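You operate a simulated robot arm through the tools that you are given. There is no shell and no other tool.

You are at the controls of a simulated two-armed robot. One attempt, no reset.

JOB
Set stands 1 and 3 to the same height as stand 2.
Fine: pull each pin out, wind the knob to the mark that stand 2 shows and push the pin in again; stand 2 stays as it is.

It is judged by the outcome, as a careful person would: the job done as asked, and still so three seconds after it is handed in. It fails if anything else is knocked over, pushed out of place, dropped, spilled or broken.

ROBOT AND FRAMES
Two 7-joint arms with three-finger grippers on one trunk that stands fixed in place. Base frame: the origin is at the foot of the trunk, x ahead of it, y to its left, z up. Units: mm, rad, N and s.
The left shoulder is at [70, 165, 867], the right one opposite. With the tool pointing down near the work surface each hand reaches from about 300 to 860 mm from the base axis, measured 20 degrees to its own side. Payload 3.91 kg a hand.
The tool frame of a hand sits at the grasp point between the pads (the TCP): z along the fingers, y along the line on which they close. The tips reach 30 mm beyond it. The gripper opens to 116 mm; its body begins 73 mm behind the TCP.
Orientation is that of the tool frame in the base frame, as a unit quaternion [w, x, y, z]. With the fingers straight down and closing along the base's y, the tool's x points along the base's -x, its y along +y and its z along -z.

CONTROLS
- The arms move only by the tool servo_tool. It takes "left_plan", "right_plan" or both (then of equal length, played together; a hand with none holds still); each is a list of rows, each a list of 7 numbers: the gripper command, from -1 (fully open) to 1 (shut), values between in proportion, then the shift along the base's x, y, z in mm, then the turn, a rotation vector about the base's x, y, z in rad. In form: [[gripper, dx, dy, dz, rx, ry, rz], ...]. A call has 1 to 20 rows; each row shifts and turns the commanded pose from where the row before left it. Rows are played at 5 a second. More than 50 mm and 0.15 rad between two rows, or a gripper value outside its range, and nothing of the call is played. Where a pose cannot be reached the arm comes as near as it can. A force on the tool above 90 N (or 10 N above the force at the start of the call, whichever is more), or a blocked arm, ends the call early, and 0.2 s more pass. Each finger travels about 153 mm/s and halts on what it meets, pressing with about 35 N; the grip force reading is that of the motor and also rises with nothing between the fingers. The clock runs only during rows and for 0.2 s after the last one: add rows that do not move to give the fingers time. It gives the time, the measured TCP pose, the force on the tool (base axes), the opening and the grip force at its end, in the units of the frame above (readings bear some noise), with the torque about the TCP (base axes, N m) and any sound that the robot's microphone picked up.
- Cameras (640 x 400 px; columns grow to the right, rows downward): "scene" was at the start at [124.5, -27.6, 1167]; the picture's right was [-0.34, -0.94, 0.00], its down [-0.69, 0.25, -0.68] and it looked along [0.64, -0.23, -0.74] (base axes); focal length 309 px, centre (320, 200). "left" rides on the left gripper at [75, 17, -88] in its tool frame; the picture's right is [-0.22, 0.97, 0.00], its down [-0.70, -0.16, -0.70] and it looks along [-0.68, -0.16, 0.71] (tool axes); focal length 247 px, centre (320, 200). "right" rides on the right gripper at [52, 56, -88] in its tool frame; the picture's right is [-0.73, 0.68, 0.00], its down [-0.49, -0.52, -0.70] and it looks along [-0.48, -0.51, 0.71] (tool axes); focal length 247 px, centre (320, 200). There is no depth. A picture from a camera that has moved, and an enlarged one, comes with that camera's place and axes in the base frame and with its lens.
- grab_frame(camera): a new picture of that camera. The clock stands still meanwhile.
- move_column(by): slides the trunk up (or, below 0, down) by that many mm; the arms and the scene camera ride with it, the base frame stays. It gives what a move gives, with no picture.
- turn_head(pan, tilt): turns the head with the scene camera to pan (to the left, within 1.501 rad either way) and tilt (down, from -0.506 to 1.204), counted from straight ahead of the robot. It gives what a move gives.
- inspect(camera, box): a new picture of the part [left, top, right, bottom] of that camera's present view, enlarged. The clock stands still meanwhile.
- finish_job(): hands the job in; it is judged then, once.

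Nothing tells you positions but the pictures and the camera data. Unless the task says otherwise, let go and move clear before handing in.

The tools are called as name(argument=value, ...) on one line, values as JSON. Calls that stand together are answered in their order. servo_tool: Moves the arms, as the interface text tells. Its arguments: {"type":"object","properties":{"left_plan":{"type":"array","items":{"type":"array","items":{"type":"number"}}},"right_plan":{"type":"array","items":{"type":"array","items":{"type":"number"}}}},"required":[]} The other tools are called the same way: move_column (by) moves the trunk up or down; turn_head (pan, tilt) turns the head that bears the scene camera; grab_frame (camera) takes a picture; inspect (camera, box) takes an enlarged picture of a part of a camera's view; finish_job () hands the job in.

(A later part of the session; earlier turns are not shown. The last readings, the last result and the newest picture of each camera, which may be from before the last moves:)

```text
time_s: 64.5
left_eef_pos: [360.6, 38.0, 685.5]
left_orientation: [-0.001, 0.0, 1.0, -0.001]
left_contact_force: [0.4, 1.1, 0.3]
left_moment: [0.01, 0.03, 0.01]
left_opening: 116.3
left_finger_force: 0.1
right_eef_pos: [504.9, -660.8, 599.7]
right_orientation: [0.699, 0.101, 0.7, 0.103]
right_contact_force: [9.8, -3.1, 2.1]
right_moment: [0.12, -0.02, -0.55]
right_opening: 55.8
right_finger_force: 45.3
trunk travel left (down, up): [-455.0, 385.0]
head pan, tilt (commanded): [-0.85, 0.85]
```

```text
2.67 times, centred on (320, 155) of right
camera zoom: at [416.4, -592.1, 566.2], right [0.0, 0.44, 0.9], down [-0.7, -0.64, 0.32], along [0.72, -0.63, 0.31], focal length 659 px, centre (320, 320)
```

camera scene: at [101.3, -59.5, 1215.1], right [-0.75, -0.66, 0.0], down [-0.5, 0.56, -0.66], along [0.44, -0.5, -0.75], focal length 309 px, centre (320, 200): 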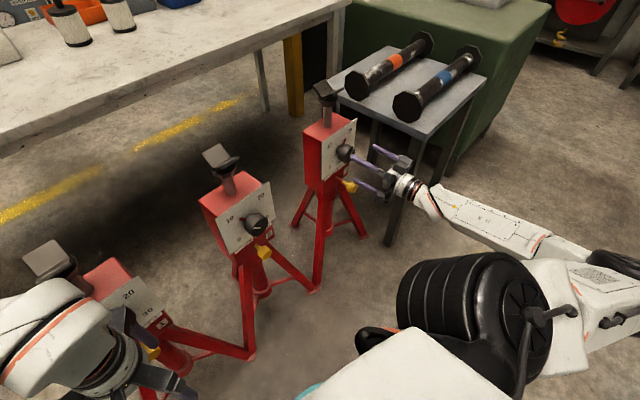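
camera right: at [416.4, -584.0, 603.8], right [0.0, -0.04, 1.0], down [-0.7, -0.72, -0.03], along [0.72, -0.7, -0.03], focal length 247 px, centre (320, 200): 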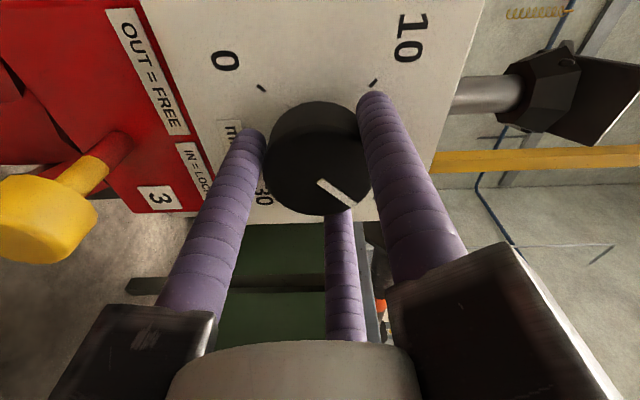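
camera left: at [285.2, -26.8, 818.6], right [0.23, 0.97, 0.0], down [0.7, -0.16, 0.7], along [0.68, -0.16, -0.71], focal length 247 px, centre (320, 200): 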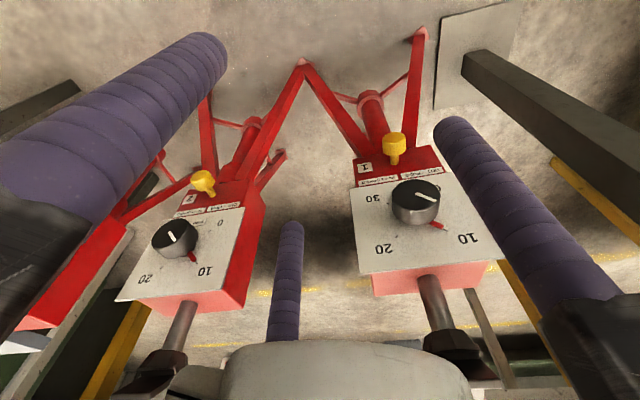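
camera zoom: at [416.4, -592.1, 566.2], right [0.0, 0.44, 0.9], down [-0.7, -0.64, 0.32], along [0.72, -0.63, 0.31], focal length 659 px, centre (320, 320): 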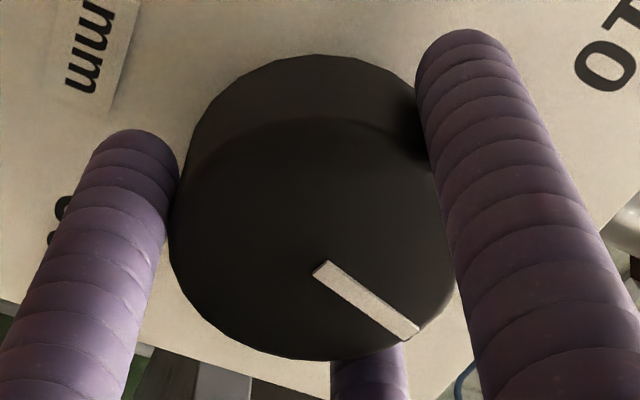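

No slip. Continue another 0.96 rad.

servo_tool(right_plan=[[1, 0, 0, 0, -0.12, 0, 0], [1, 0, 0, 0, -0.12, 0, 0], [1, 0, 0, 0, -0.12, 0, 0], [1, 0, 0, 0, -0.12, 0, 0], [1, 0, 0, 0, -0.12, 0, 0], [1, 0, 0, 0, -0.12, 0, 0], [1, 0, 0, 0, -0.12, 0, 0], [1, 0, 0, 0, -0.12, 0, 0], [1, 0, 0, 0, 0, 0, 0]])

grab_frame(camera="right")

inspect(camera="right", box=[240, 80, 400, 230])

```text
time_s: 66.5
left_eef_pos: [360.3, 38.7, 687.3]
left_orientation: [0.001, 0.001, 1.0, -0.001]
left_contact_force: [-0.1, -0.1, 0.8]
left_moment: [-0.01, 0.03, 0.01]
left_opening: 115.8
left_finger_force: 0.0
right_eef_pos: [503.8, -660.3, 600.4]
right_orientation: [0.667, -0.233, 0.668, -0.232]
right_contact_force: [-6.7, 7.6, 2.9]
right_moment: [-0.07, -0.19, 0.0]
right_opening: 56.0
right_finger_force: 45.6
trunk travel left (down, up): [-455.0, 385.0]
head pan, tilt (commanded): [-0.85, 0.85]
```

```text
taken
camera right: at [416.4, -649.3, 524.3], right [0.0, 0.99, 0.15], down [-0.7, -0.11, 0.71], along [0.72, -0.11, 0.69], focal length 247 px, centre (320, 200)
```

right: 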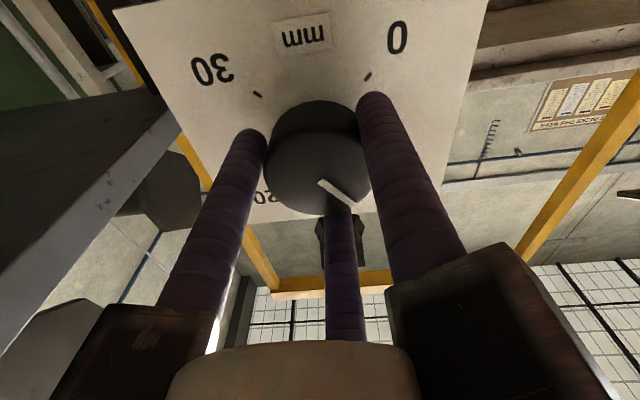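

```text
2.67 times, centred on (320, 155) of right
camera zoom: at [416.4, -649.3, 524.3], right [0.0, 0.99, 0.15], down [-0.7, -0.11, 0.71], along [0.72, -0.11, 0.69], focal length 659 px, centre (320, 320)
```

zoom: 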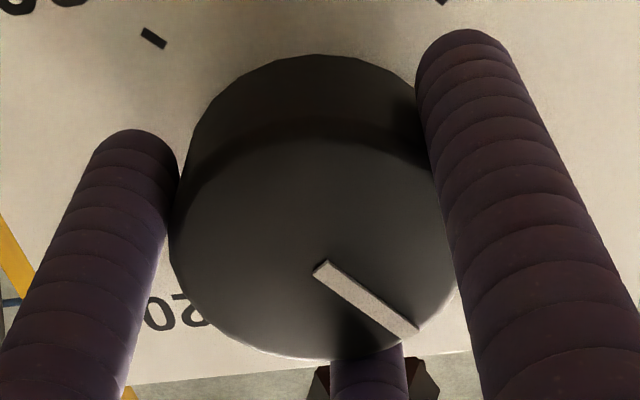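

servo_tool(right_plan=[[1, 0, 0, 0, -0.06, 0, 0], [1, 0, 0, 0, -0.051, 0, 0], [1, 0, 0, 0, 0, 0, 0], [1, 0, 0, 0, 0, 0, 0]])

inspect(camera="right", box=[240, 80, 400, 230])

inspect(camera="scene", box=[300, 100, 400, 200])

```text
time_s: 67.5
left_eef_pos: [361.7, 38.6, 685.6]
left_orientation: [0.001, 0.001, 1.0, -0.001]
left_contact_force: [0.3, -0.2, 0.4]
left_moment: [0.01, 0.01, 0.0]
left_opening: 116.1
left_finger_force: 0.1
right_eef_pos: [504.5, -661.4, 599.7]
right_orientation: [0.653, -0.27, 0.655, -0.268]
right_contact_force: [-7.4, 7.4, -2.1]
right_moment: [-0.16, 0.06, 0.14]
right_opening: 55.9
right_finger_force: 45.1
trunk travel left (down, up): [-455.0, 385.0]
head pan, tilt (commanded): [-0.85, 0.85]
```

```text
2.67 times, centred on (320, 155) of right
camera zoom: at [416.3, -657.6, 523.6], right [0.0, 1.0, 0.04], down [-0.7, -0.03, 0.72], along [0.72, -0.03, 0.7], focal length 659 px, centre (320, 320)
```

zoom: 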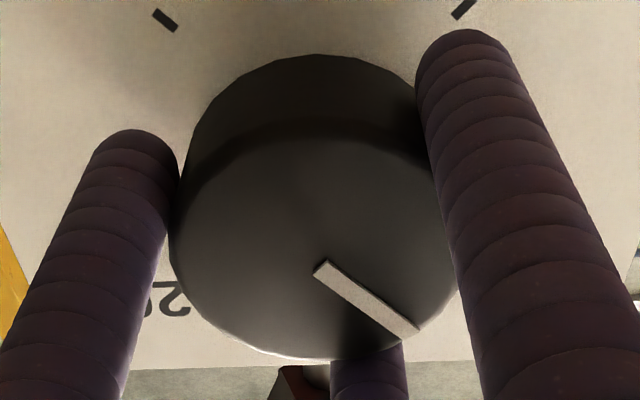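

```text
4.00 times, centred on (350, 150) of scene
camera zoom: at [100.9, -59.1, 1215.1], right [-0.75, -0.66, 0.0], down [-0.5, 0.56, -0.66], along [0.44, -0.5, -0.75], focal length 1237 px, centre (200, 400)
```

zoom: 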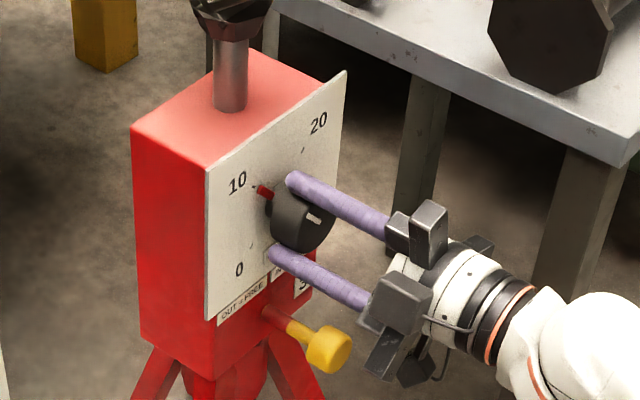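

The ticks are back at the same picture positions as at grip, i.e. exactly 90° turned, and the scene view shows the pointer at 10. Release and back off.

servo_tool(right_plan=[[0.0, 0, 0, 0, 0, 0, 0], [-0.5, 0, 0, 0, 0, 0, 0], [-0.9, 0, 0, 0, 0, 0, 0], [-0.9, -20, 0, 0, 0, 0, 0], [-0.9, -20, 0, 0, 0, 0, 0], [-0.9, -20, 0, 0, 0, 0, 0], [-0.9, 0, 0, 0, 0, 0, 0]])

grab_frame(camera="right")

inspect(camera="scene", box=[300, 100, 400, 200])

```text
time_s: 69.2
left_eef_pos: [360.7, 37.1, 685.5]
left_orientation: [0.0, 0.001, 1.0, -0.001]
left_contact_force: [-0.1, 0.0, -0.1]
left_moment: [0.04, 0.01, 0.01]
left_opening: 116.1
left_finger_force: 0.0
right_eef_pos: [443.5, -661.0, 599.8]
right_orientation: [0.653, -0.269, 0.655, -0.268]
right_contact_force: [0.4, 0.5, -0.6]
right_moment: [0.02, 0.0, -0.01]
right_opening: 110.3
right_finger_force: 0.1
trunk travel left (down, up): [-455.0, 385.0]
head pan, tilt (commanded): [-0.85, 0.85]
```

```text
taken
camera right: at [355.3, -658.9, 524.0], right [0.0, 1.0, 0.04], down [-0.7, -0.03, 0.72], along [0.72, -0.03, 0.7], focal length 247 px, centre (320, 200)
```

right: 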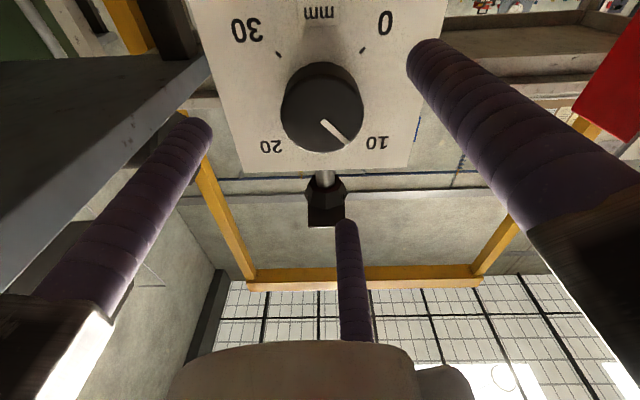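

```text
4.00 times, centred on (350, 150) of scene
camera zoom: at [101.4, -59.5, 1215.1], right [-0.75, -0.66, 0.0], down [-0.5, 0.56, -0.66], along [0.44, -0.5, -0.75], focal length 1237 px, centre (200, 400)
```

zoom: 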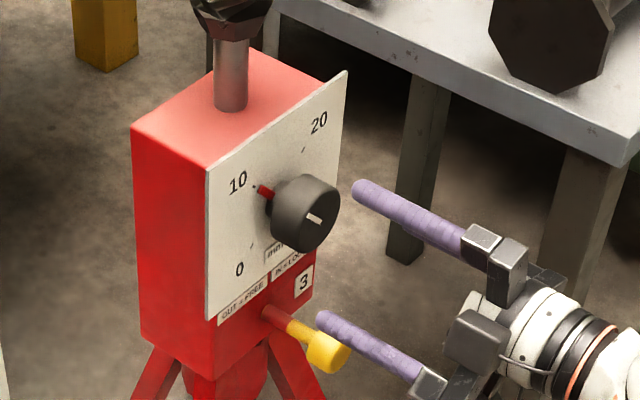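

To read dial 3 head-on before locking it, I'll pitch the right hand 45° down so its camera looks straight along +x.

servo_tool(right_plan=[[-0.9, -5, 0, 0, 0, 0.131, 0], [-0.9, -5, 0, 0, 0, 0.131, 0], [-0.9, -5, 0, 0, 0, 0.131, 0], [-0.9, 0, 0, 0, 0, 0.131, 0], [-0.9, 0, 0, 0, 0, 0.131, 0], [-0.9, 0, 0, 0, 0, 0.131, 0], [-0.9, 0, 0, 0, 0, 0, 0]])

grab_frame(camera="right")

```text
time_s: 71.0
left_eef_pos: [361.0, 37.3, 684.4]
left_orientation: [-0.001, 0.0, 1.0, 0.0]
left_contact_force: [0.0, -0.4, 0.1]
left_moment: [0.01, 0.01, -0.01]
left_opening: 116.0
left_finger_force: 0.0
right_eef_pos: [473.2, -661.5, 653.7]
right_orientation: [0.413, -0.34, 0.828, -0.168]
right_contact_force: [0.2, -0.2, 0.3]
right_moment: [0.01, 0.02, 0.0]
right_opening: 110.0
right_finger_force: 0.1
trunk travel left (down, up): [-455.0, 385.0]
head pan, tilt (commanded): [-0.85, 0.85]
stopped in row 7 (right hand): the arm was blocked; the commanded pose is now the measured one
```

```text
taken
camera right: at [357.2, -658.1, 645.2], right [0.02, 1.0, 0.04], down [-0.13, -0.03, 0.99], along [0.99, -0.03, 0.13], focal length 247 px, centre (320, 200)
```

right: 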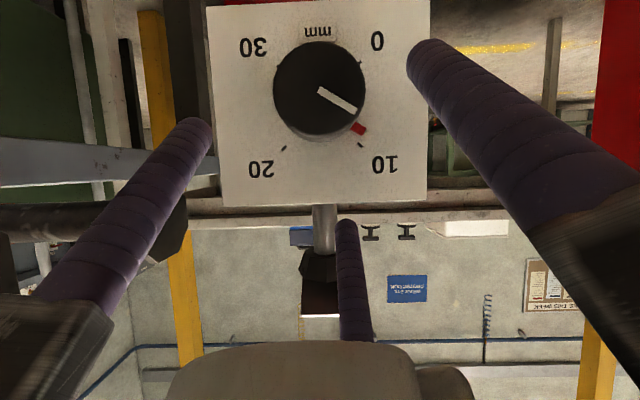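

The arm was blocked and shifted; I need to see whether anything was touched. Zooming on the dial and the scene.

inspect(camera="right", box=[220, 10, 420, 190])

grab_frame(camera="scene")

inspect(camera="scene", box=[290, 80, 450, 220])

```text
2.22 times, centred on (320, 100) of right
camera zoom: at [357.2, -658.1, 645.2], right [0.02, 1.0, 0.04], down [-0.13, -0.03, 0.99], along [0.99, -0.03, 0.13], focal length 549 px, centre (320, 422)
```

zoom: 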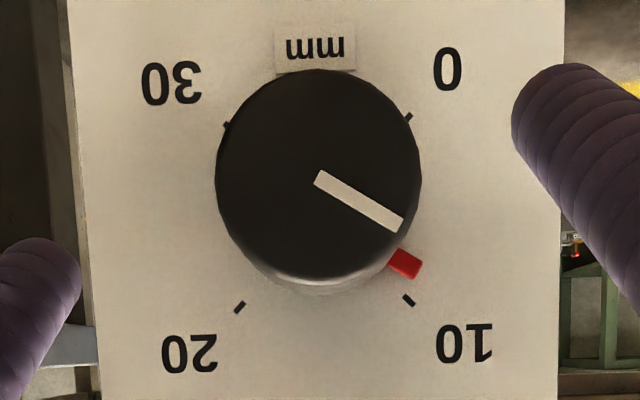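

```text
taken
camera scene: at [102.9, -60.8, 1214.6], right [-0.75, -0.66, 0.0], down [-0.5, 0.56, -0.66], along [0.43, -0.5, -0.75], focal length 309 px, centre (320, 200)
```

scene: 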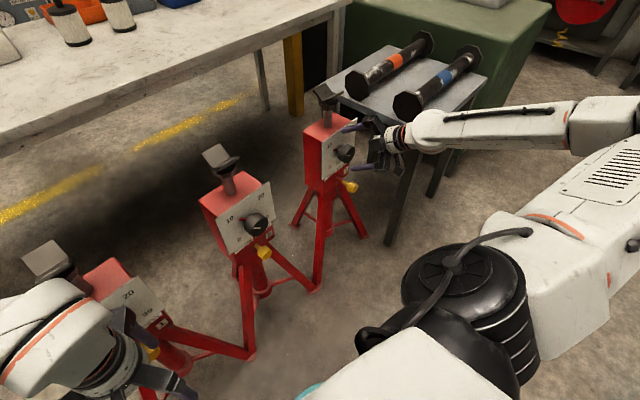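

```text
2.86 times, centred on (370, 150) of scene
camera zoom: at [102.9, -60.8, 1214.6], right [-0.75, -0.66, 0.0], down [-0.5, 0.56, -0.66], along [0.43, -0.5, -0.75], focal length 883 px, centre (177, 343)
```

zoom: 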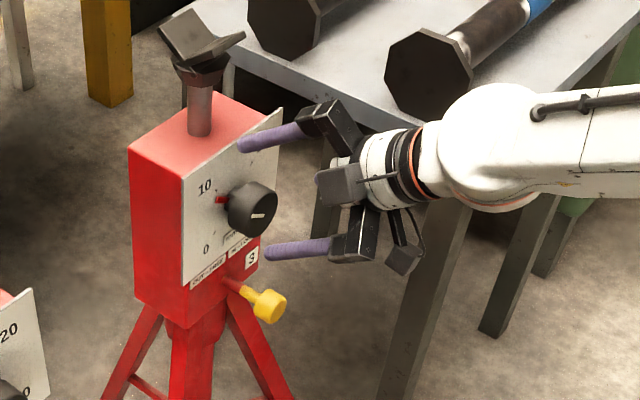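

Dial 3 now reads ~8.4: a finger evidently nudged the free knob while the arm reconfigured its elbow (the pin is still out, so I can correct it). The stand itself hasn't moved. I'll first back the hand well away, in small steps.

servo_tool(right_plan=[[-0.9, -15, 0, 5, 0, 0, 0], [-0.9, -15, 0, 0, 0, 0, 0], [-0.9, -15, 0, 0, 0, 0, 0], [-0.9, 0, 0, 0, 0, 0, 0]])

grab_frame(camera="scene")

```text
time_s: 72.0
left_eef_pos: [361.1, 36.6, 684.9]
left_orientation: [0.0, 0.001, 1.0, -0.001]
left_contact_force: [-0.7, 0.7, -0.1]
left_moment: [-0.03, 0.0, 0.01]
left_opening: 116.0
left_finger_force: 0.1
right_eef_pos: [427.9, -660.2, 659.0]
right_orientation: [0.413, -0.34, 0.828, -0.168]
right_contact_force: [0.2, 1.1, 0.5]
right_moment: [-0.01, 0.0, 0.0]
right_opening: 110.1
right_finger_force: 0.0
trunk travel left (down, up): [-455.0, 385.0]
head pan, tilt (commanded): [-0.85, 0.85]
```

```text
taken
camera scene: at [101.5, -59.5, 1215.1], right [-0.75, -0.66, 0.0], down [-0.5, 0.56, -0.66], along [0.44, -0.5, -0.75], focal length 309 px, centre (320, 200)
```

scene: 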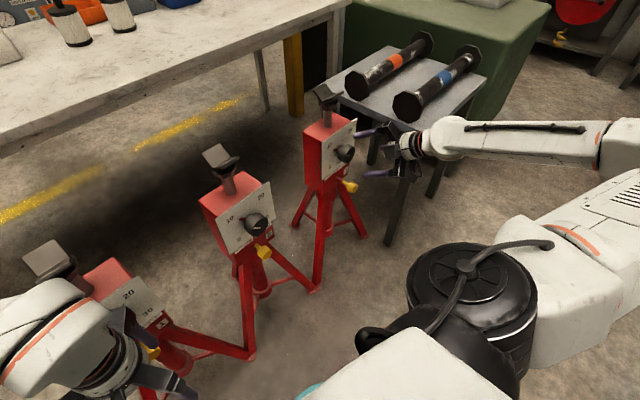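

grab_frame(camera="right")

inspect(camera="right", box=[240, 20, 400, 190])

```text
taken
camera right: at [312.1, -656.2, 650.2], right [0.02, 1.0, 0.04], down [-0.13, -0.03, 0.99], along [0.99, -0.03, 0.13], focal length 247 px, centre (320, 200)
```

right: 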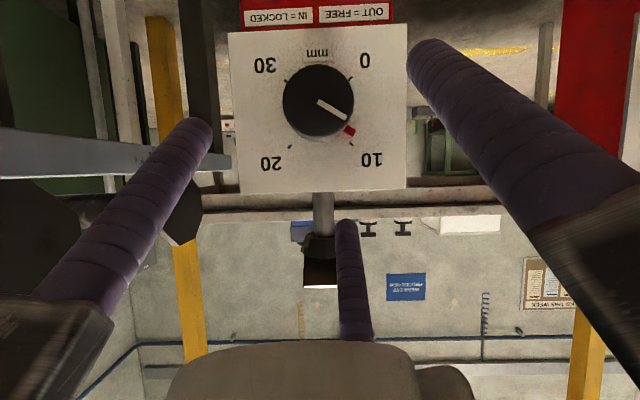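

```text
2.35 times, centred on (320, 105) of right
camera zoom: at [312.1, -656.2, 650.2], right [0.02, 1.0, 0.04], down [-0.13, -0.03, 0.99], along [0.99, -0.03, 0.13], focal length 581 px, centre (320, 424)
```

zoom: 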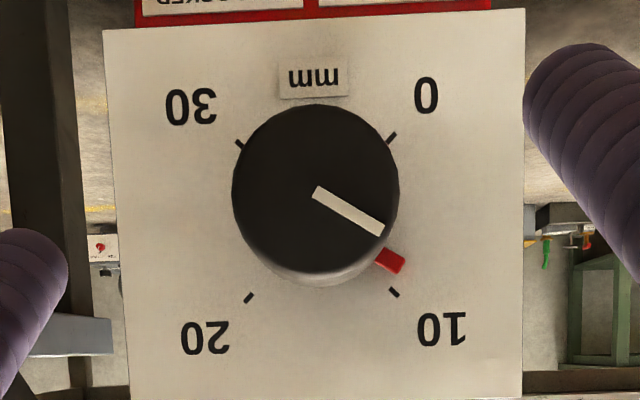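

Reading is 10 − 1.5 mm (14° short). I'll back off a bit more, un-roll the hand around its own axis, then level it again, away from the stand, checking each stage.

servo_tool(right_plan=[[-0.9, -8, 0, 0, 0.1046, 0, -0.0789], [-0.9, -8, 0, 0, 0.1046, 0, -0.0789], [-0.9, -8, 0, 0, 0.1046, 0, -0.0789], [-0.9, -8, 0, 0, 0.1046, 0, -0.0789], [-0.9, 0, 0, 0, 0.1046, 0, -0.0789], [-0.9, 0, 0, 0, 0.1046, 0, -0.0789], [-0.9, 0, 0, 0, 0, 0, 0]])

grab_frame(camera="scene")

```text
time_s: 73.5
left_eef_pos: [360.4, 38.1, 686.5]
left_orientation: [0.0, 0.001, 1.0, 0.0]
left_contact_force: [0.6, -0.2, 0.1]
left_moment: [-0.01, -0.03, -0.04]
left_opening: 116.0
left_finger_force: 0.1
right_eef_pos: [395.3, -659.8, 659.9]
right_orientation: [0.447, 0.004, 0.894, 0.003]
right_contact_force: [-0.1, 0.3, -0.8]
right_moment: [-0.01, 0.0, 0.02]
right_opening: 110.1
right_finger_force: 0.1
trunk travel left (down, up): [-455.0, 385.0]
head pan, tilt (commanded): [-0.85, 0.85]
```

```text
taken
camera scene: at [101.3, -59.6, 1215.1], right [-0.75, -0.66, 0.0], down [-0.5, 0.56, -0.66], along [0.44, -0.5, -0.75], focal length 309 px, centre (320, 200)
```

scene: 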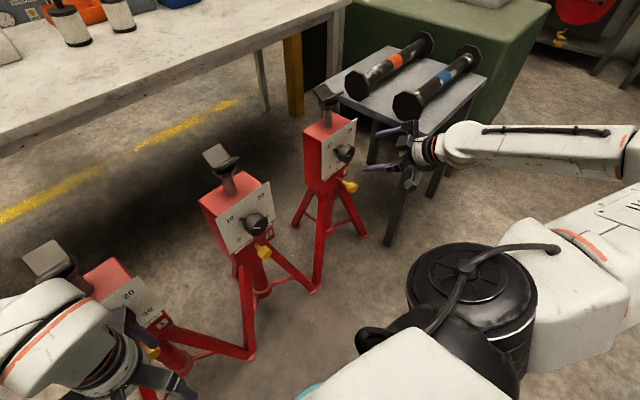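

Tracking is clean. Now level the hand to horizontal (−0.644 rad about y), still well back.

servo_tool(right_plan=[[-0.9, 4, 0, -8, 0, -0.129, 0], [-0.9, 4, 0, -8, 0, -0.129, 0], [-0.9, 4, 0, -8, 0, -0.129, 0], [-0.9, 4, 0, -8, 0, -0.129, 0], [-0.9, 4, 0, -8, 0, -0.128, 0], [-0.9, 0, 0, 0, 0, 0, 0]])

grab_frame(camera="right")

grab_frame(camera="scene")

```text
time_s: 75.0
left_eef_pos: [361.1, 36.9, 685.7]
left_orientation: [0.001, 0.001, 1.0, -0.001]
left_contact_force: [-0.2, -0.1, -0.2]
left_moment: [-0.03, -0.02, 0.0]
left_opening: 116.2
left_finger_force: 0.1
right_eef_pos: [414.8, -661.1, 620.3]
right_orientation: [0.708, 0.003, 0.706, 0.001]
right_contact_force: [-0.2, 0.2, 1.5]
right_moment: [0.01, 0.03, 0.02]
right_opening: 110.1
right_finger_force: 0.1
trunk travel left (down, up): [-455.0, 385.0]
head pan, tilt (commanded): [-0.85, 0.85]
```

```text
taken
camera right: at [327.4, -605.3, 567.8], right [0.0, 0.68, 0.74], down [-0.7, -0.53, 0.48], along [0.71, -0.52, 0.47], focal length 247 px, centre (320, 200)
```

right: 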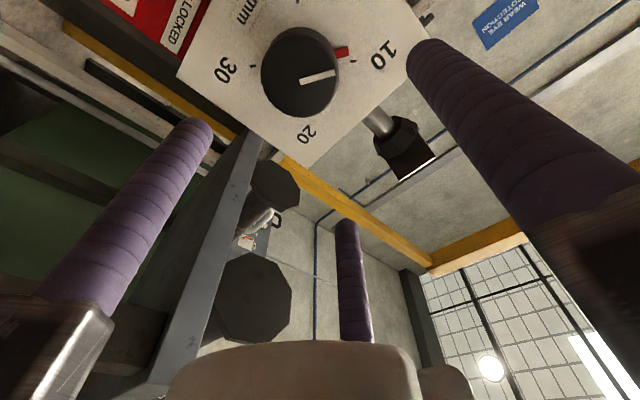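

```text
taken
camera scene: at [100.7, -59.3, 1215.2], right [-0.75, -0.66, 0.0], down [-0.5, 0.56, -0.66], along [0.44, -0.5, -0.75], focal length 309 px, centre (320, 200)
```

scene: 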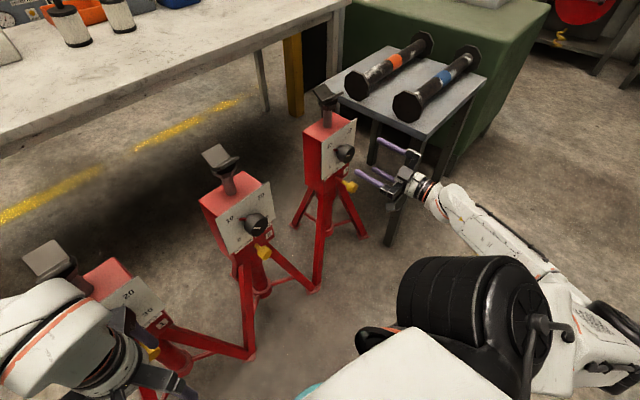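

Level again, roll 0. Align with knob 3 (y −660, z 600) and advance.

servo_tool(right_plan=[[-0.9, 10, 1, -10, 0, 0, 0], [-1, 10, 0, -10, 0, 0, 0], [-1, 20, 0, 0, 0, 0, 0], [-1, 20, 0, 0, 0, 0, 0], [-1, 14, 0, 0, 0, 0, 0], [-1, 14, 0, 0, 0, 0, 0], [-1, 0, 0, 0, 0, 0, 0]])

grab_frame(camera="right")

```text
time_s: 76.5
left_eef_pos: [361.8, 39.3, 687.9]
left_orientation: [0.0, 0.001, 1.0, -0.001]
left_contact_force: [0.4, -0.4, -0.3]
left_moment: [0.02, -0.01, -0.01]
left_opening: 115.7
left_finger_force: 0.0
right_eef_pos: [503.7, -659.2, 598.9]
right_orientation: [0.707, 0.004, 0.707, 0.002]
right_contact_force: [-0.5, 0.0, 0.5]
right_moment: [-0.01, 0.01, -0.03]
right_opening: 116.2
right_finger_force: 0.0
trunk travel left (down, up): [-455.0, 385.0]
head pan, tilt (commanded): [-0.85, 0.85]
```

```text
taken
camera right: at [415.6, -603.1, 547.6], right [0.0, 0.68, 0.74], down [-0.7, -0.53, 0.48], along [0.71, -0.52, 0.47], focal length 247 px, centre (320, 200)
```

right: 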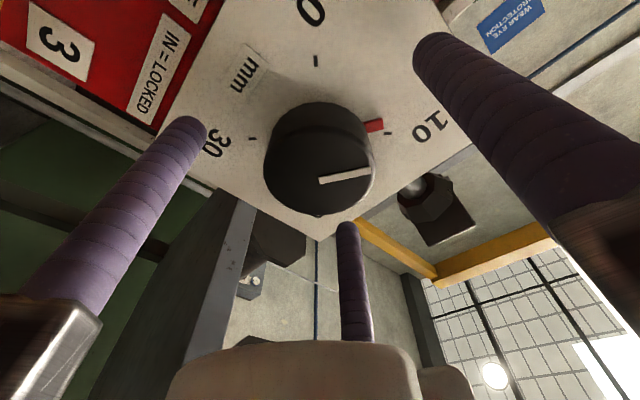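

Aligned again; close on knob 3.

servo_tool(right_plan=[[-0.4, 0, -1, 1.3, 0, 0, 0], [0, 0, 0, 0, 0, 0, 0], [0.4, 0, 0, 0, 0, 0, 0], [1, 0, 0, 0, 0, 0, 0], [1, 0, 0, 0, 0, 0, 0], [1, 0, 0, 0, 0, 0, 0]])

inspect(camera="right", box=[230, 40, 430, 230])

```text
time_s: 78.0
left_eef_pos: [361.5, 39.0, 686.9]
left_orientation: [0.0, 0.002, 1.0, 0.0]
left_contact_force: [-0.5, -0.5, -1.2]
left_moment: [0.0, 0.01, 0.0]
left_opening: 115.9
left_finger_force: 0.1
right_eef_pos: [502.7, -660.1, 600.2]
right_orientation: [0.707, 0.004, 0.707, 0.002]
right_contact_force: [-0.1, -0.8, -5.3]
right_moment: [-0.05, 0.39, -0.5]
right_opening: 55.6
right_finger_force: 44.8
trunk travel left (down, up): [-455.0, 385.0]
head pan, tilt (commanded): [-0.85, 0.85]
```

```text
2.11 times, centred on (330, 135) of right
camera zoom: at [414.8, -604.1, 548.3], right [0.0, 0.67, 0.74], down [-0.7, -0.53, 0.48], along [0.71, -0.52, 0.47], focal length 520 px, centre (299, 337)
```

zoom: 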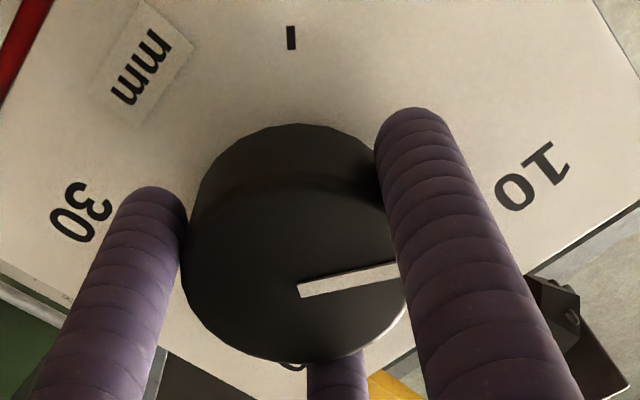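

Gripped. Turn +14° (0.245 rad) clockwise.

servo_tool(right_plan=[[1, 0, 0, 0, 0.085, 0, 0], [1, 0, 0, 0, 0.08, 0, 0], [1, 0, 0, 0, 0.08, 0, 0], [1, 0, 0, 0, 0, 0, 0], [1, 0, 0, 0, 0, 0, 0]])

inspect(camera="right", box=[230, 40, 430, 230])

inspect(camera="scene", box=[310, 110, 380, 180])

```text
time_s: 79.2
left_eef_pos: [360.9, 38.1, 685.6]
left_orientation: [0.0, 0.001, 1.0, -0.001]
left_contact_force: [-0.2, 0.2, -0.2]
left_moment: [0.03, -0.01, -0.03]
left_opening: 116.0
left_finger_force: 0.0
right_eef_pos: [503.4, -661.5, 598.6]
right_orientation: [0.701, 0.089, 0.702, 0.09]
right_contact_force: [-8.3, 7.1, -8.5]
right_moment: [0.03, 0.05, 0.24]
right_opening: 55.7
right_finger_force: 45.2
trunk travel left (down, up): [-455.0, 385.0]
head pan, tilt (commanded): [-0.85, 0.85]
```

```text
2.11 times, centred on (330, 135) of right
camera zoom: at [414.7, -593.3, 563.6], right [0.0, 0.48, 0.88], down [-0.7, -0.63, 0.34], along [0.71, -0.62, 0.33], focal length 520 px, centre (299, 337)
```

zoom: 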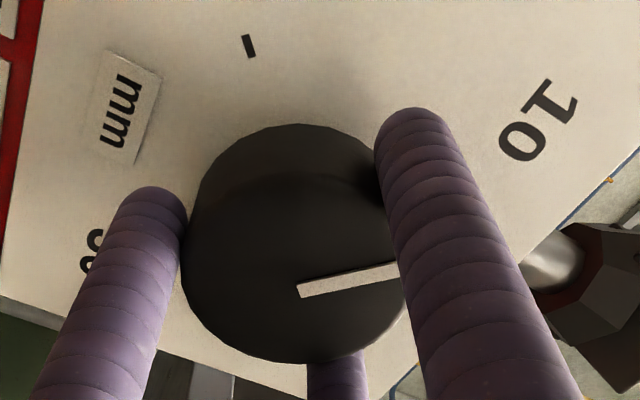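

```text
5.71 times, centred on (345, 145) of scene
camera zoom: at [101.3, -59.8, 1215.0], right [-0.75, -0.66, 0.0], down [-0.5, 0.56, -0.66], along [0.44, -0.5, -0.75], focal length 1767 px, centre (177, 514)
```

zoom: 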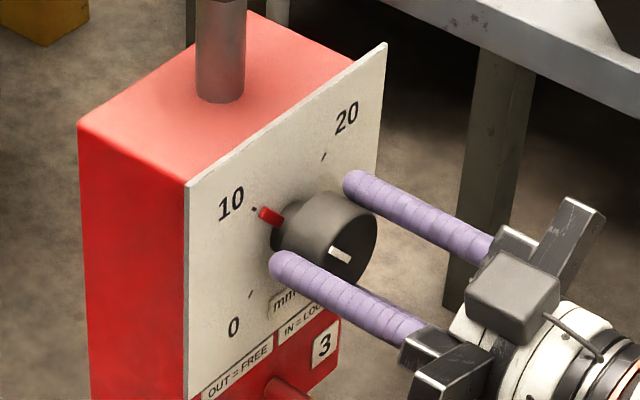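

The roll changed by exactly 14° and the scene view shows the pointer on the 10 tick. Release and back straight off.

servo_tool(right_plan=[[0.0, 0, 0, 0, 0, 0, 0], [-0.5, 0, 0, 0, 0, 0, 0], [-0.9, 0, 0, 0, 0, 0, 0], [-0.9, -20, 0, 0, 0, 0, 0], [-0.9, -20, 0, 0, 0, 0, 0], [-0.9, -20, 0, 0, 0, 0, 0], [-0.9, -20, 0, 0, 0, 0, 0], [-0.9, 0, 0, 0, 0, 0, 0]])

grab_frame(camera="right")

inspect(camera="right", box=[230, 0, 420, 170])

inspect(camera="scene", box=[310, 110, 380, 180])

inspect(camera="scene", box=[210, 180, 280, 250])

```text
time_s: 81.0
left_eef_pos: [361.3, 37.3, 686.8]
left_orientation: [0.0, 0.001, 1.0, -0.001]
left_contact_force: [0.3, -0.5, 0.5]
left_moment: [0.01, -0.02, 0.0]
left_opening: 115.9
left_finger_force: 0.1
right_eef_pos: [421.3, -662.1, 600.8]
right_orientation: [0.702, 0.089, 0.701, 0.089]
right_contact_force: [0.1, 0.3, -0.2]
right_moment: [-0.03, 0.0, -0.01]
right_opening: 110.2
right_finger_force: 0.1
trunk travel left (down, up): [-455.0, 385.0]
head pan, tilt (commanded): [-0.85, 0.85]
```

```text
taken
camera right: at [333.3, -594.5, 565.0], right [0.0, 0.48, 0.88], down [-0.7, -0.63, 0.34], along [0.71, -0.62, 0.33], focal length 247 px, centre (320, 200)
```

right: 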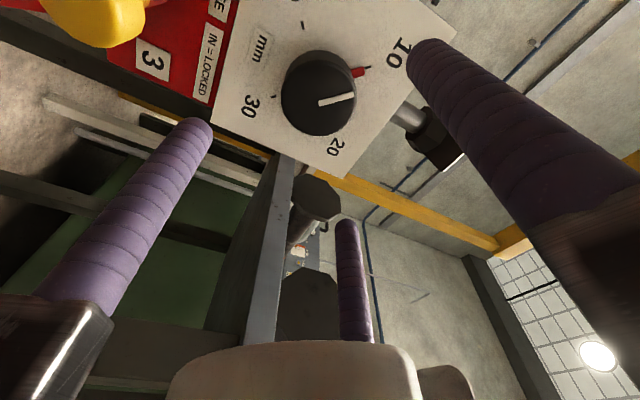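

```text
2.35 times, centred on (325, 85) of right
camera zoom: at [333.3, -594.5, 565.0], right [0.0, 0.48, 0.88], down [-0.7, -0.63, 0.34], along [0.71, -0.62, 0.33], focal length 581 px, centre (308, 471)
```

zoom: 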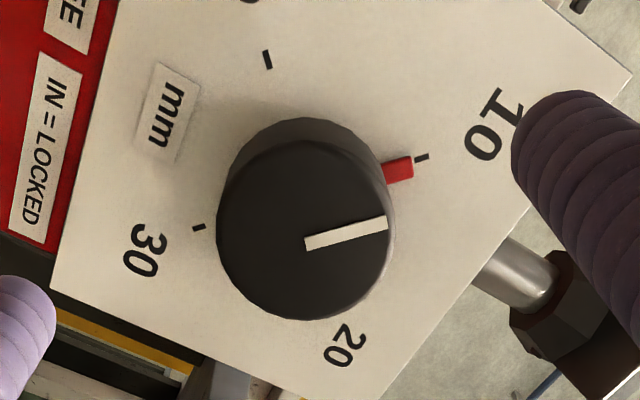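

```text
5.71 times, centred on (345, 145) of scene
camera zoom: at [101.4, -59.5, 1215.1], right [-0.75, -0.66, 0.0], down [-0.5, 0.56, -0.66], along [0.44, -0.5, -0.75], focal length 1767 px, centre (177, 514)
```

zoom: 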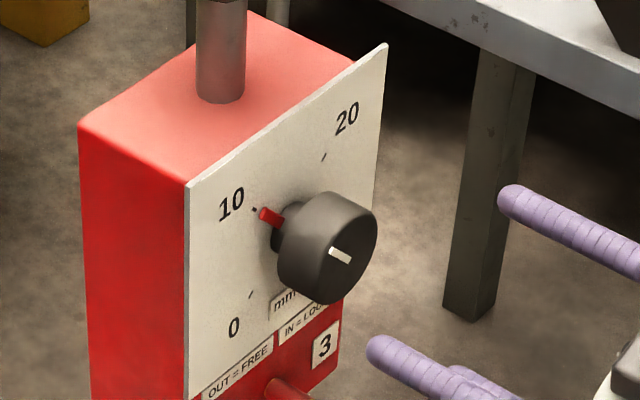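

```text
5.71 times, centred on (245, 215) of scene
camera zoom: at [101.4, -59.5, 1215.1], right [-0.75, -0.66, 0.0], down [-0.5, 0.56, -0.66], along [0.44, -0.5, -0.75], focal length 1767 px, centre (749, 114)
```

zoom: 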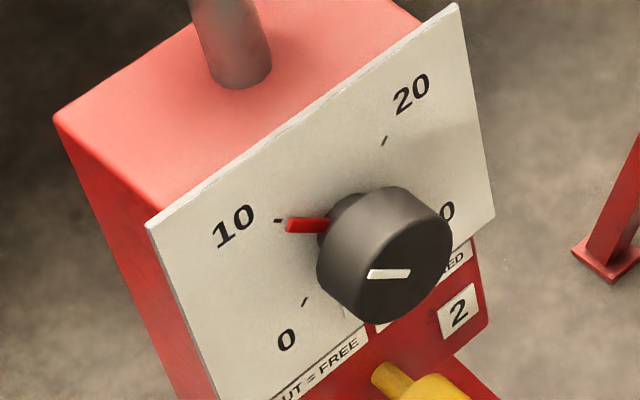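

Dial 3 computes to within ~2° of the 10 tick – good, and matches stand 2's picture. Now un-roll and descend to the pin, staying back at x≈421.

servo_tool(right_plan=[[-0.6, 0, 0, -20, -0.08, 0, 0], [-0.3, 0, 0, -35, -0.08, 0, 0], [-0.3, 0, 0.5, -35, -0.085, 0, 0], [-0.3, 0, 0.5, -35, 0, 0, 0], [-0.3, 0, 0, 0, 0, 0, 0]])

grab_frame(camera="right")

grab_frame(camera="scene")

```text
time_s: 82.2
left_eef_pos: [361.2, 37.8, 686.0]
left_orientation: [0.0, 0.001, 1.0, -0.001]
left_contact_force: [0.1, -0.3, 0.3]
left_moment: [-0.01, 0.01, -0.04]
left_opening: 116.0
left_finger_force: 0.0
right_eef_pos: [425.4, -657.1, 476.9]
right_orientation: [0.707, 0.002, 0.707, 0.001]
right_contact_force: [-0.2, -0.9, 0.6]
right_moment: [-0.01, 0.0, -0.02]
right_opening: 75.2
right_finger_force: 0.1
trunk travel left (down, up): [-455.0, 385.0]
head pan, tilt (commanded): [-0.85, 0.85]
```

```text
taken
camera right: at [337.2, -602.2, 425.7], right [0.0, 0.68, 0.74], down [-0.7, -0.53, 0.48], along [0.71, -0.52, 0.47], focal length 247 px, centre (320, 200)
```

right: 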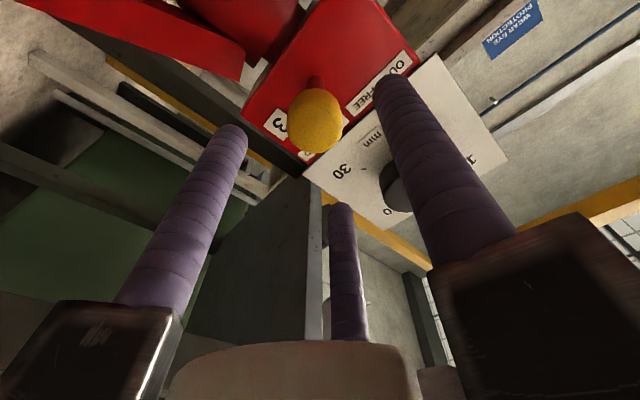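

```text
taken
camera scene: at [101.3, -59.3, 1215.1], right [-0.75, -0.66, 0.0], down [-0.5, 0.56, -0.66], along [0.44, -0.5, -0.75], focal length 309 px, centre (320, 200)
```

scene: 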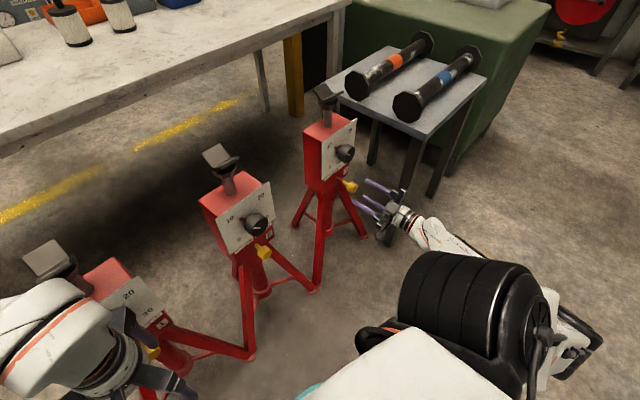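

Advance over the pulled pin to x≈480 (where it was released) and close.

servo_tool(right_plan=[[-0.3, 4, -2.8, -1.5, 0, 0, 0], [-0.3, 17, 0, 0, 0, 0, 0], [-0.3, 17, 0, 0, 0, 0, 0], [-0.3, 16, 0, 0, 0, 0, 0], [-0.3, 0, 0, 0, 0, 0, 0]])

grab_frame(camera="right")

```text
time_s: 83.3
left_eef_pos: [360.2, 37.9, 686.1]
left_orientation: [0.0, 0.001, 1.0, -0.001]
left_contact_force: [0.8, -0.5, 0.4]
left_moment: [0.01, 0.0, 0.02]
left_opening: 115.9
left_finger_force: 0.1
right_eef_pos: [476.9, -660.9, 475.3]
right_orientation: [0.707, 0.003, 0.707, 0.003]
right_contact_force: [-0.9, -0.2, -0.3]
right_moment: [-0.02, -0.01, 0.0]
right_opening: 75.4
right_finger_force: 0.1
trunk travel left (down, up): [-455.0, 385.0]
head pan, tilt (commanded): [-0.85, 0.85]
```

```text
taken
camera right: at [389.1, -605.1, 422.7], right [0.0, 0.68, 0.74], down [-0.7, -0.53, 0.48], along [0.71, -0.52, 0.47], focal length 247 px, centre (320, 200)
```

right: 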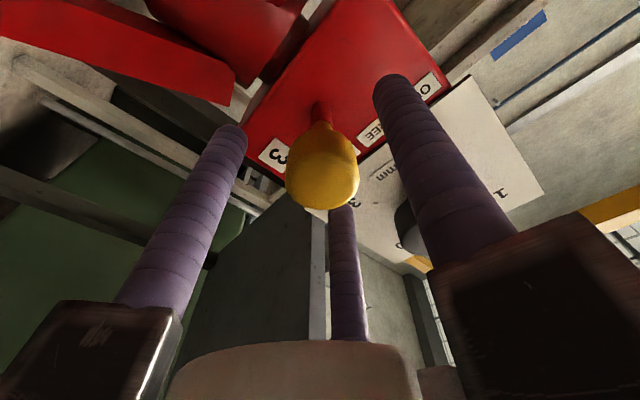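

servo_tool(right_plan=[[-0.3, 2, 0.5, 0, 0, 0, 0], [0.2, 0, 0, 0, 0, 0, 0], [1, 0, 0, 0, 0, 0, 0], [1, 0, 0, 0, 0, 0, 0]])

inspect(camera="scene", box=[340, 150, 420, 220])

```text
time_s: 84.3
left_eef_pos: [360.8, 38.3, 686.1]
left_orientation: [0.001, 0.001, 1.0, -0.002]
left_contact_force: [0.5, -0.1, 0.0]
left_moment: [-0.03, -0.02, 0.0]
left_opening: 116.0
left_finger_force: 0.0
right_eef_pos: [479.2, -660.2, 475.3]
right_orientation: [0.708, 0.003, 0.707, 0.002]
right_contact_force: [-0.3, 9.0, 2.2]
right_moment: [0.15, -0.26, 0.37]
right_opening: 34.7
right_finger_force: 45.4
trunk travel left (down, up): [-455.0, 385.0]
head pan, tilt (commanded): [-0.85, 0.85]
```

```text
5.71 times, centred on (380, 185) of scene
camera zoom: at [101.1, -58.6, 1215.2], right [-0.75, -0.66, 0.0], down [-0.5, 0.56, -0.66], along [0.44, -0.5, -0.75], focal length 1767 px, centre (-23, 286)
```

zoom: 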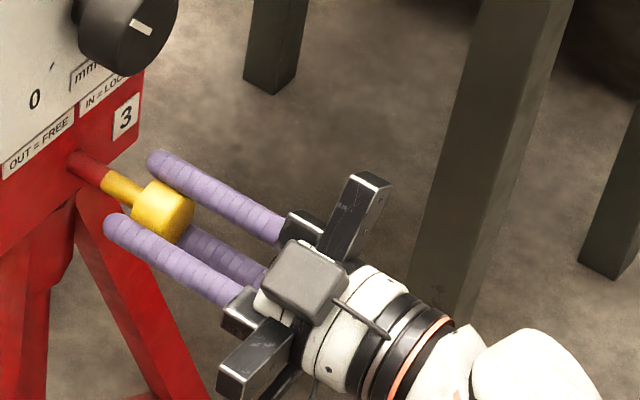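

Gripped. Push the pin in along +x.

servo_tool(right_plan=[[1, 4, 0, 0, 0, 0, 0], [1, 4, 0, 0, 0, 0, 0], [1, 4, 0, 0, 0, 0, 0], [1, 4, 0, 0, 0, 0, 0], [1, 4, 0, 0, 0, 0, 0]])

inspect(camera="scene", box=[340, 150, 420, 220])

```text
time_s: 85.5
left_eef_pos: [361.2, 39.2, 685.7]
left_orientation: [0.0, 0.001, 1.0, -0.001]
left_contact_force: [-0.7, -0.3, 0.6]
left_moment: [-0.02, 0.02, 0.01]
left_opening: 116.0
left_finger_force: 0.2
right_eef_pos: [499.1, -659.5, 475.6]
right_orientation: [0.707, 0.002, 0.707, 0.003]
right_contact_force: [0.7, 19.6, 0.6]
right_moment: [0.14, -0.64, -0.42]
right_opening: 34.4
right_finger_force: 44.8
trunk travel left (down, up): [-455.0, 385.0]
head pan, tilt (commanded): [-0.85, 0.85]
```

```text
5.71 times, centred on (380, 185) of scene
camera zoom: at [101.4, -58.2, 1215.1], right [-0.75, -0.66, 0.0], down [-0.5, 0.56, -0.66], along [0.44, -0.5, -0.75], focal length 1767 px, centre (-23, 286)
```

zoom: 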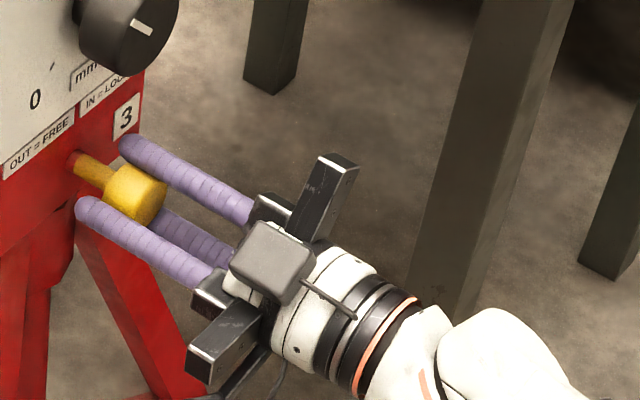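

servo_tool(right_plan=[[1, 3, 0.7, 0, 0, 0, 0], [1, 3, 0, 0, 0, 0, 0], [1, 1.5, 0, 0, 0, 0, 0], [1, 0, 0, 0, 0, 0, 0]])

inspect(camera="scene", box=[340, 150, 420, 220])

inspect(camera="right", box=[240, 80, 400, 220])

```text
time_s: 86.5
left_eef_pos: [361.4, 38.5, 686.0]
left_orientation: [-0.001, 0.001, 1.0, -0.001]
left_contact_force: [-0.3, -0.1, -1.2]
left_moment: [0.0, -0.07, 0.01]
left_opening: 115.8
left_finger_force: 0.0
right_eef_pos: [507.0, -660.2, 476.1]
right_orientation: [0.707, 0.003, 0.707, 0.003]
right_contact_force: [3.0, 17.4, -1.4]
right_moment: [0.13, 0.62, 0.06]
right_opening: 34.9
right_finger_force: 45.0
trunk travel left (down, up): [-455.0, 385.0]
head pan, tilt (commanded): [-0.85, 0.85]
```

```text
5.71 times, centred on (380, 185) of scene
camera zoom: at [101.7, -58.5, 1215.1], right [-0.75, -0.66, 0.0], down [-0.5, 0.56, -0.66], along [0.44, -0.5, -0.75], focal length 1767 px, centre (-23, 286)
```

zoom: 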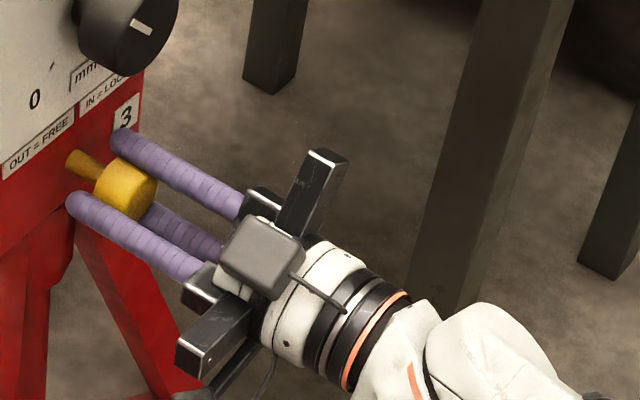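

```text
2.86 times, centred on (320, 150) of right
camera zoom: at [418.5, -603.9, 423.2], right [0.0, 0.68, 0.74], down [-0.7, -0.53, 0.48], along [0.71, -0.52, 0.47], focal length 706 px, centre (320, 343)
```

zoom: 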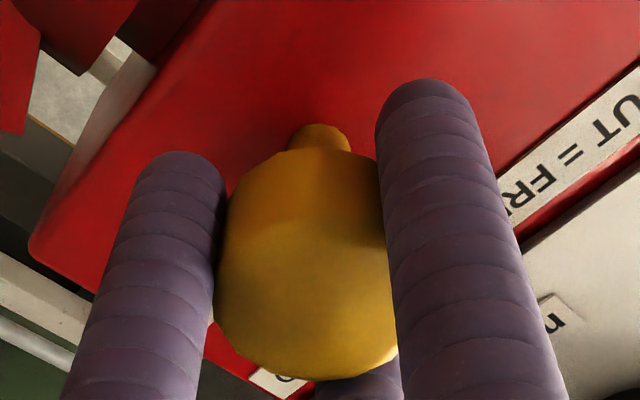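

The red band is hidden; push gently 3 mm more to make sure it seats, watching the force.

servo_tool(right_plan=[[1, 1.5, 0.4, 0, 0, 0, 0], [1, 1.5, 0, 0, 0, 0, 0], [1, 0, 0, 0, 0, 0, 0]])

inspect(camera="scene", box=[340, 150, 420, 220])

```text
time_s: 87.3
left_eef_pos: [361.1, 37.6, 686.7]
left_orientation: [0.001, 0.001, 1.0, -0.001]
left_contact_force: [-1.0, 0.4, 0.2]
left_moment: [-0.04, 0.03, 0.02]
left_opening: 115.9
left_finger_force: 0.1
right_eef_pos: [509.6, -659.3, 475.0]
right_orientation: [0.707, 0.003, 0.707, 0.003]
right_contact_force: [-0.5, 16.5, 0.3]
right_moment: [0.04, -0.08, -0.16]
right_opening: 34.7
right_finger_force: 44.9
trunk travel left (down, up): [-455.0, 385.0]
head pan, tilt (commanded): [-0.85, 0.85]
```

```text
5.71 times, centred on (380, 185) of scene
camera zoom: at [101.2, -58.5, 1215.2], right [-0.75, -0.66, 0.0], down [-0.5, 0.56, -0.66], along [0.44, -0.5, -0.75], focal length 1767 px, centre (-23, 286)
```

zoom: 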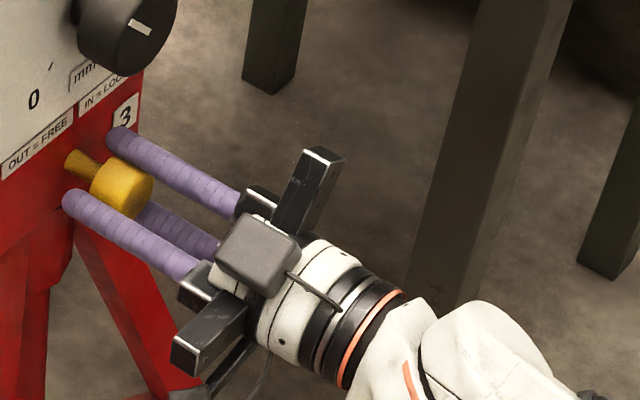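

inspect(camera="scene", box=[300, 120, 440, 250])

```text
3.08 times, centred on (370, 185) of scene
camera zoom: at [101.2, -58.5, 1215.2], right [-0.75, -0.66, 0.0], down [-0.5, 0.56, -0.66], along [0.44, -0.5, -0.75], focal length 951 px, centre (166, 246)
```

zoom: 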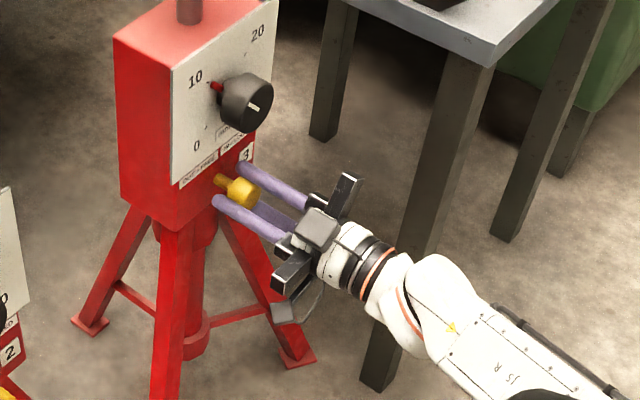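

Pin 3 now appears at its original depth. Release, back off and compare with the first close-up.

servo_tool(right_plan=[[0.2, 0, 0, 0, 0, 0, 0], [-0.3, 0, 0, 0, 0, 0, 0], [-0.3, -20, 0, 0, 0, 0, 0], [-0.3, -20, 0, 0, 0, 0, 0], [-0.3, -20, -2, 0, 0, 0, 0], [-0.3, -20, -2, 0.5, 0, 0, 0], [-0.3, 0, 0, 0, 0, 0, 0]])

inspect(camera="right", box=[250, 40, 410, 170])

inspect(camera="scene", box=[300, 120, 440, 250])

```text
time_s: 89.0
left_eef_pos: [361.2, 37.7, 685.9]
left_orientation: [0.0, 0.0, 1.0, 0.0]
left_contact_force: [0.1, 0.4, -0.2]
left_moment: [0.05, -0.03, 0.01]
left_opening: 116.0
left_finger_force: 0.0
right_eef_pos: [428.6, -662.2, 475.6]
right_orientation: [0.707, 0.003, 0.707, 0.003]
right_contact_force: [0.1, -0.4, 0.4]
right_moment: [0.0, 0.02, 0.0]
right_opening: 75.2
right_finger_force: 0.2
trunk travel left (down, up): [-455.0, 385.0]
head pan, tilt (commanded): [-0.85, 0.85]
```

```text
3.08 times, centred on (330, 105) of right
camera zoom: at [341.8, -605.7, 423.8], right [0.0, 0.68, 0.74], down [-0.7, -0.53, 0.48], along [0.71, -0.52, 0.47], focal length 760 px, centre (289, 492)
```

zoom: 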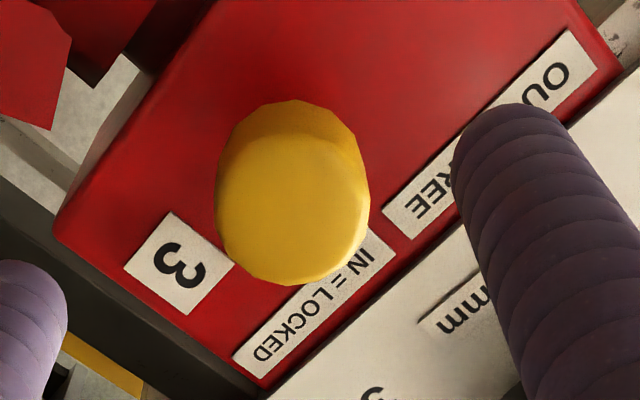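

```text
3.08 times, centred on (370, 185) of scene
camera zoom: at [101.4, -59.5, 1215.1], right [-0.75, -0.66, 0.0], down [-0.5, 0.56, -0.66], along [0.44, -0.5, -0.75], focal length 951 px, centre (166, 246)
```

zoom: 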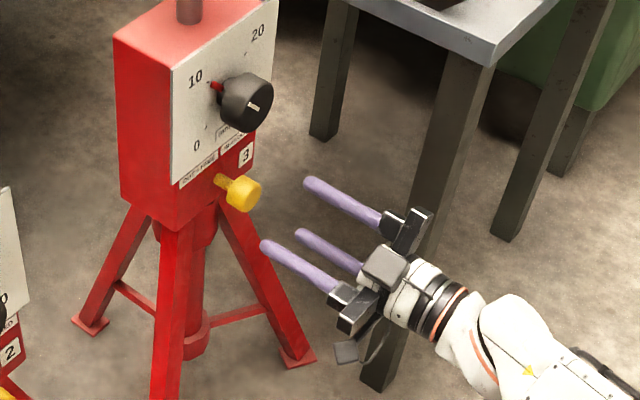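

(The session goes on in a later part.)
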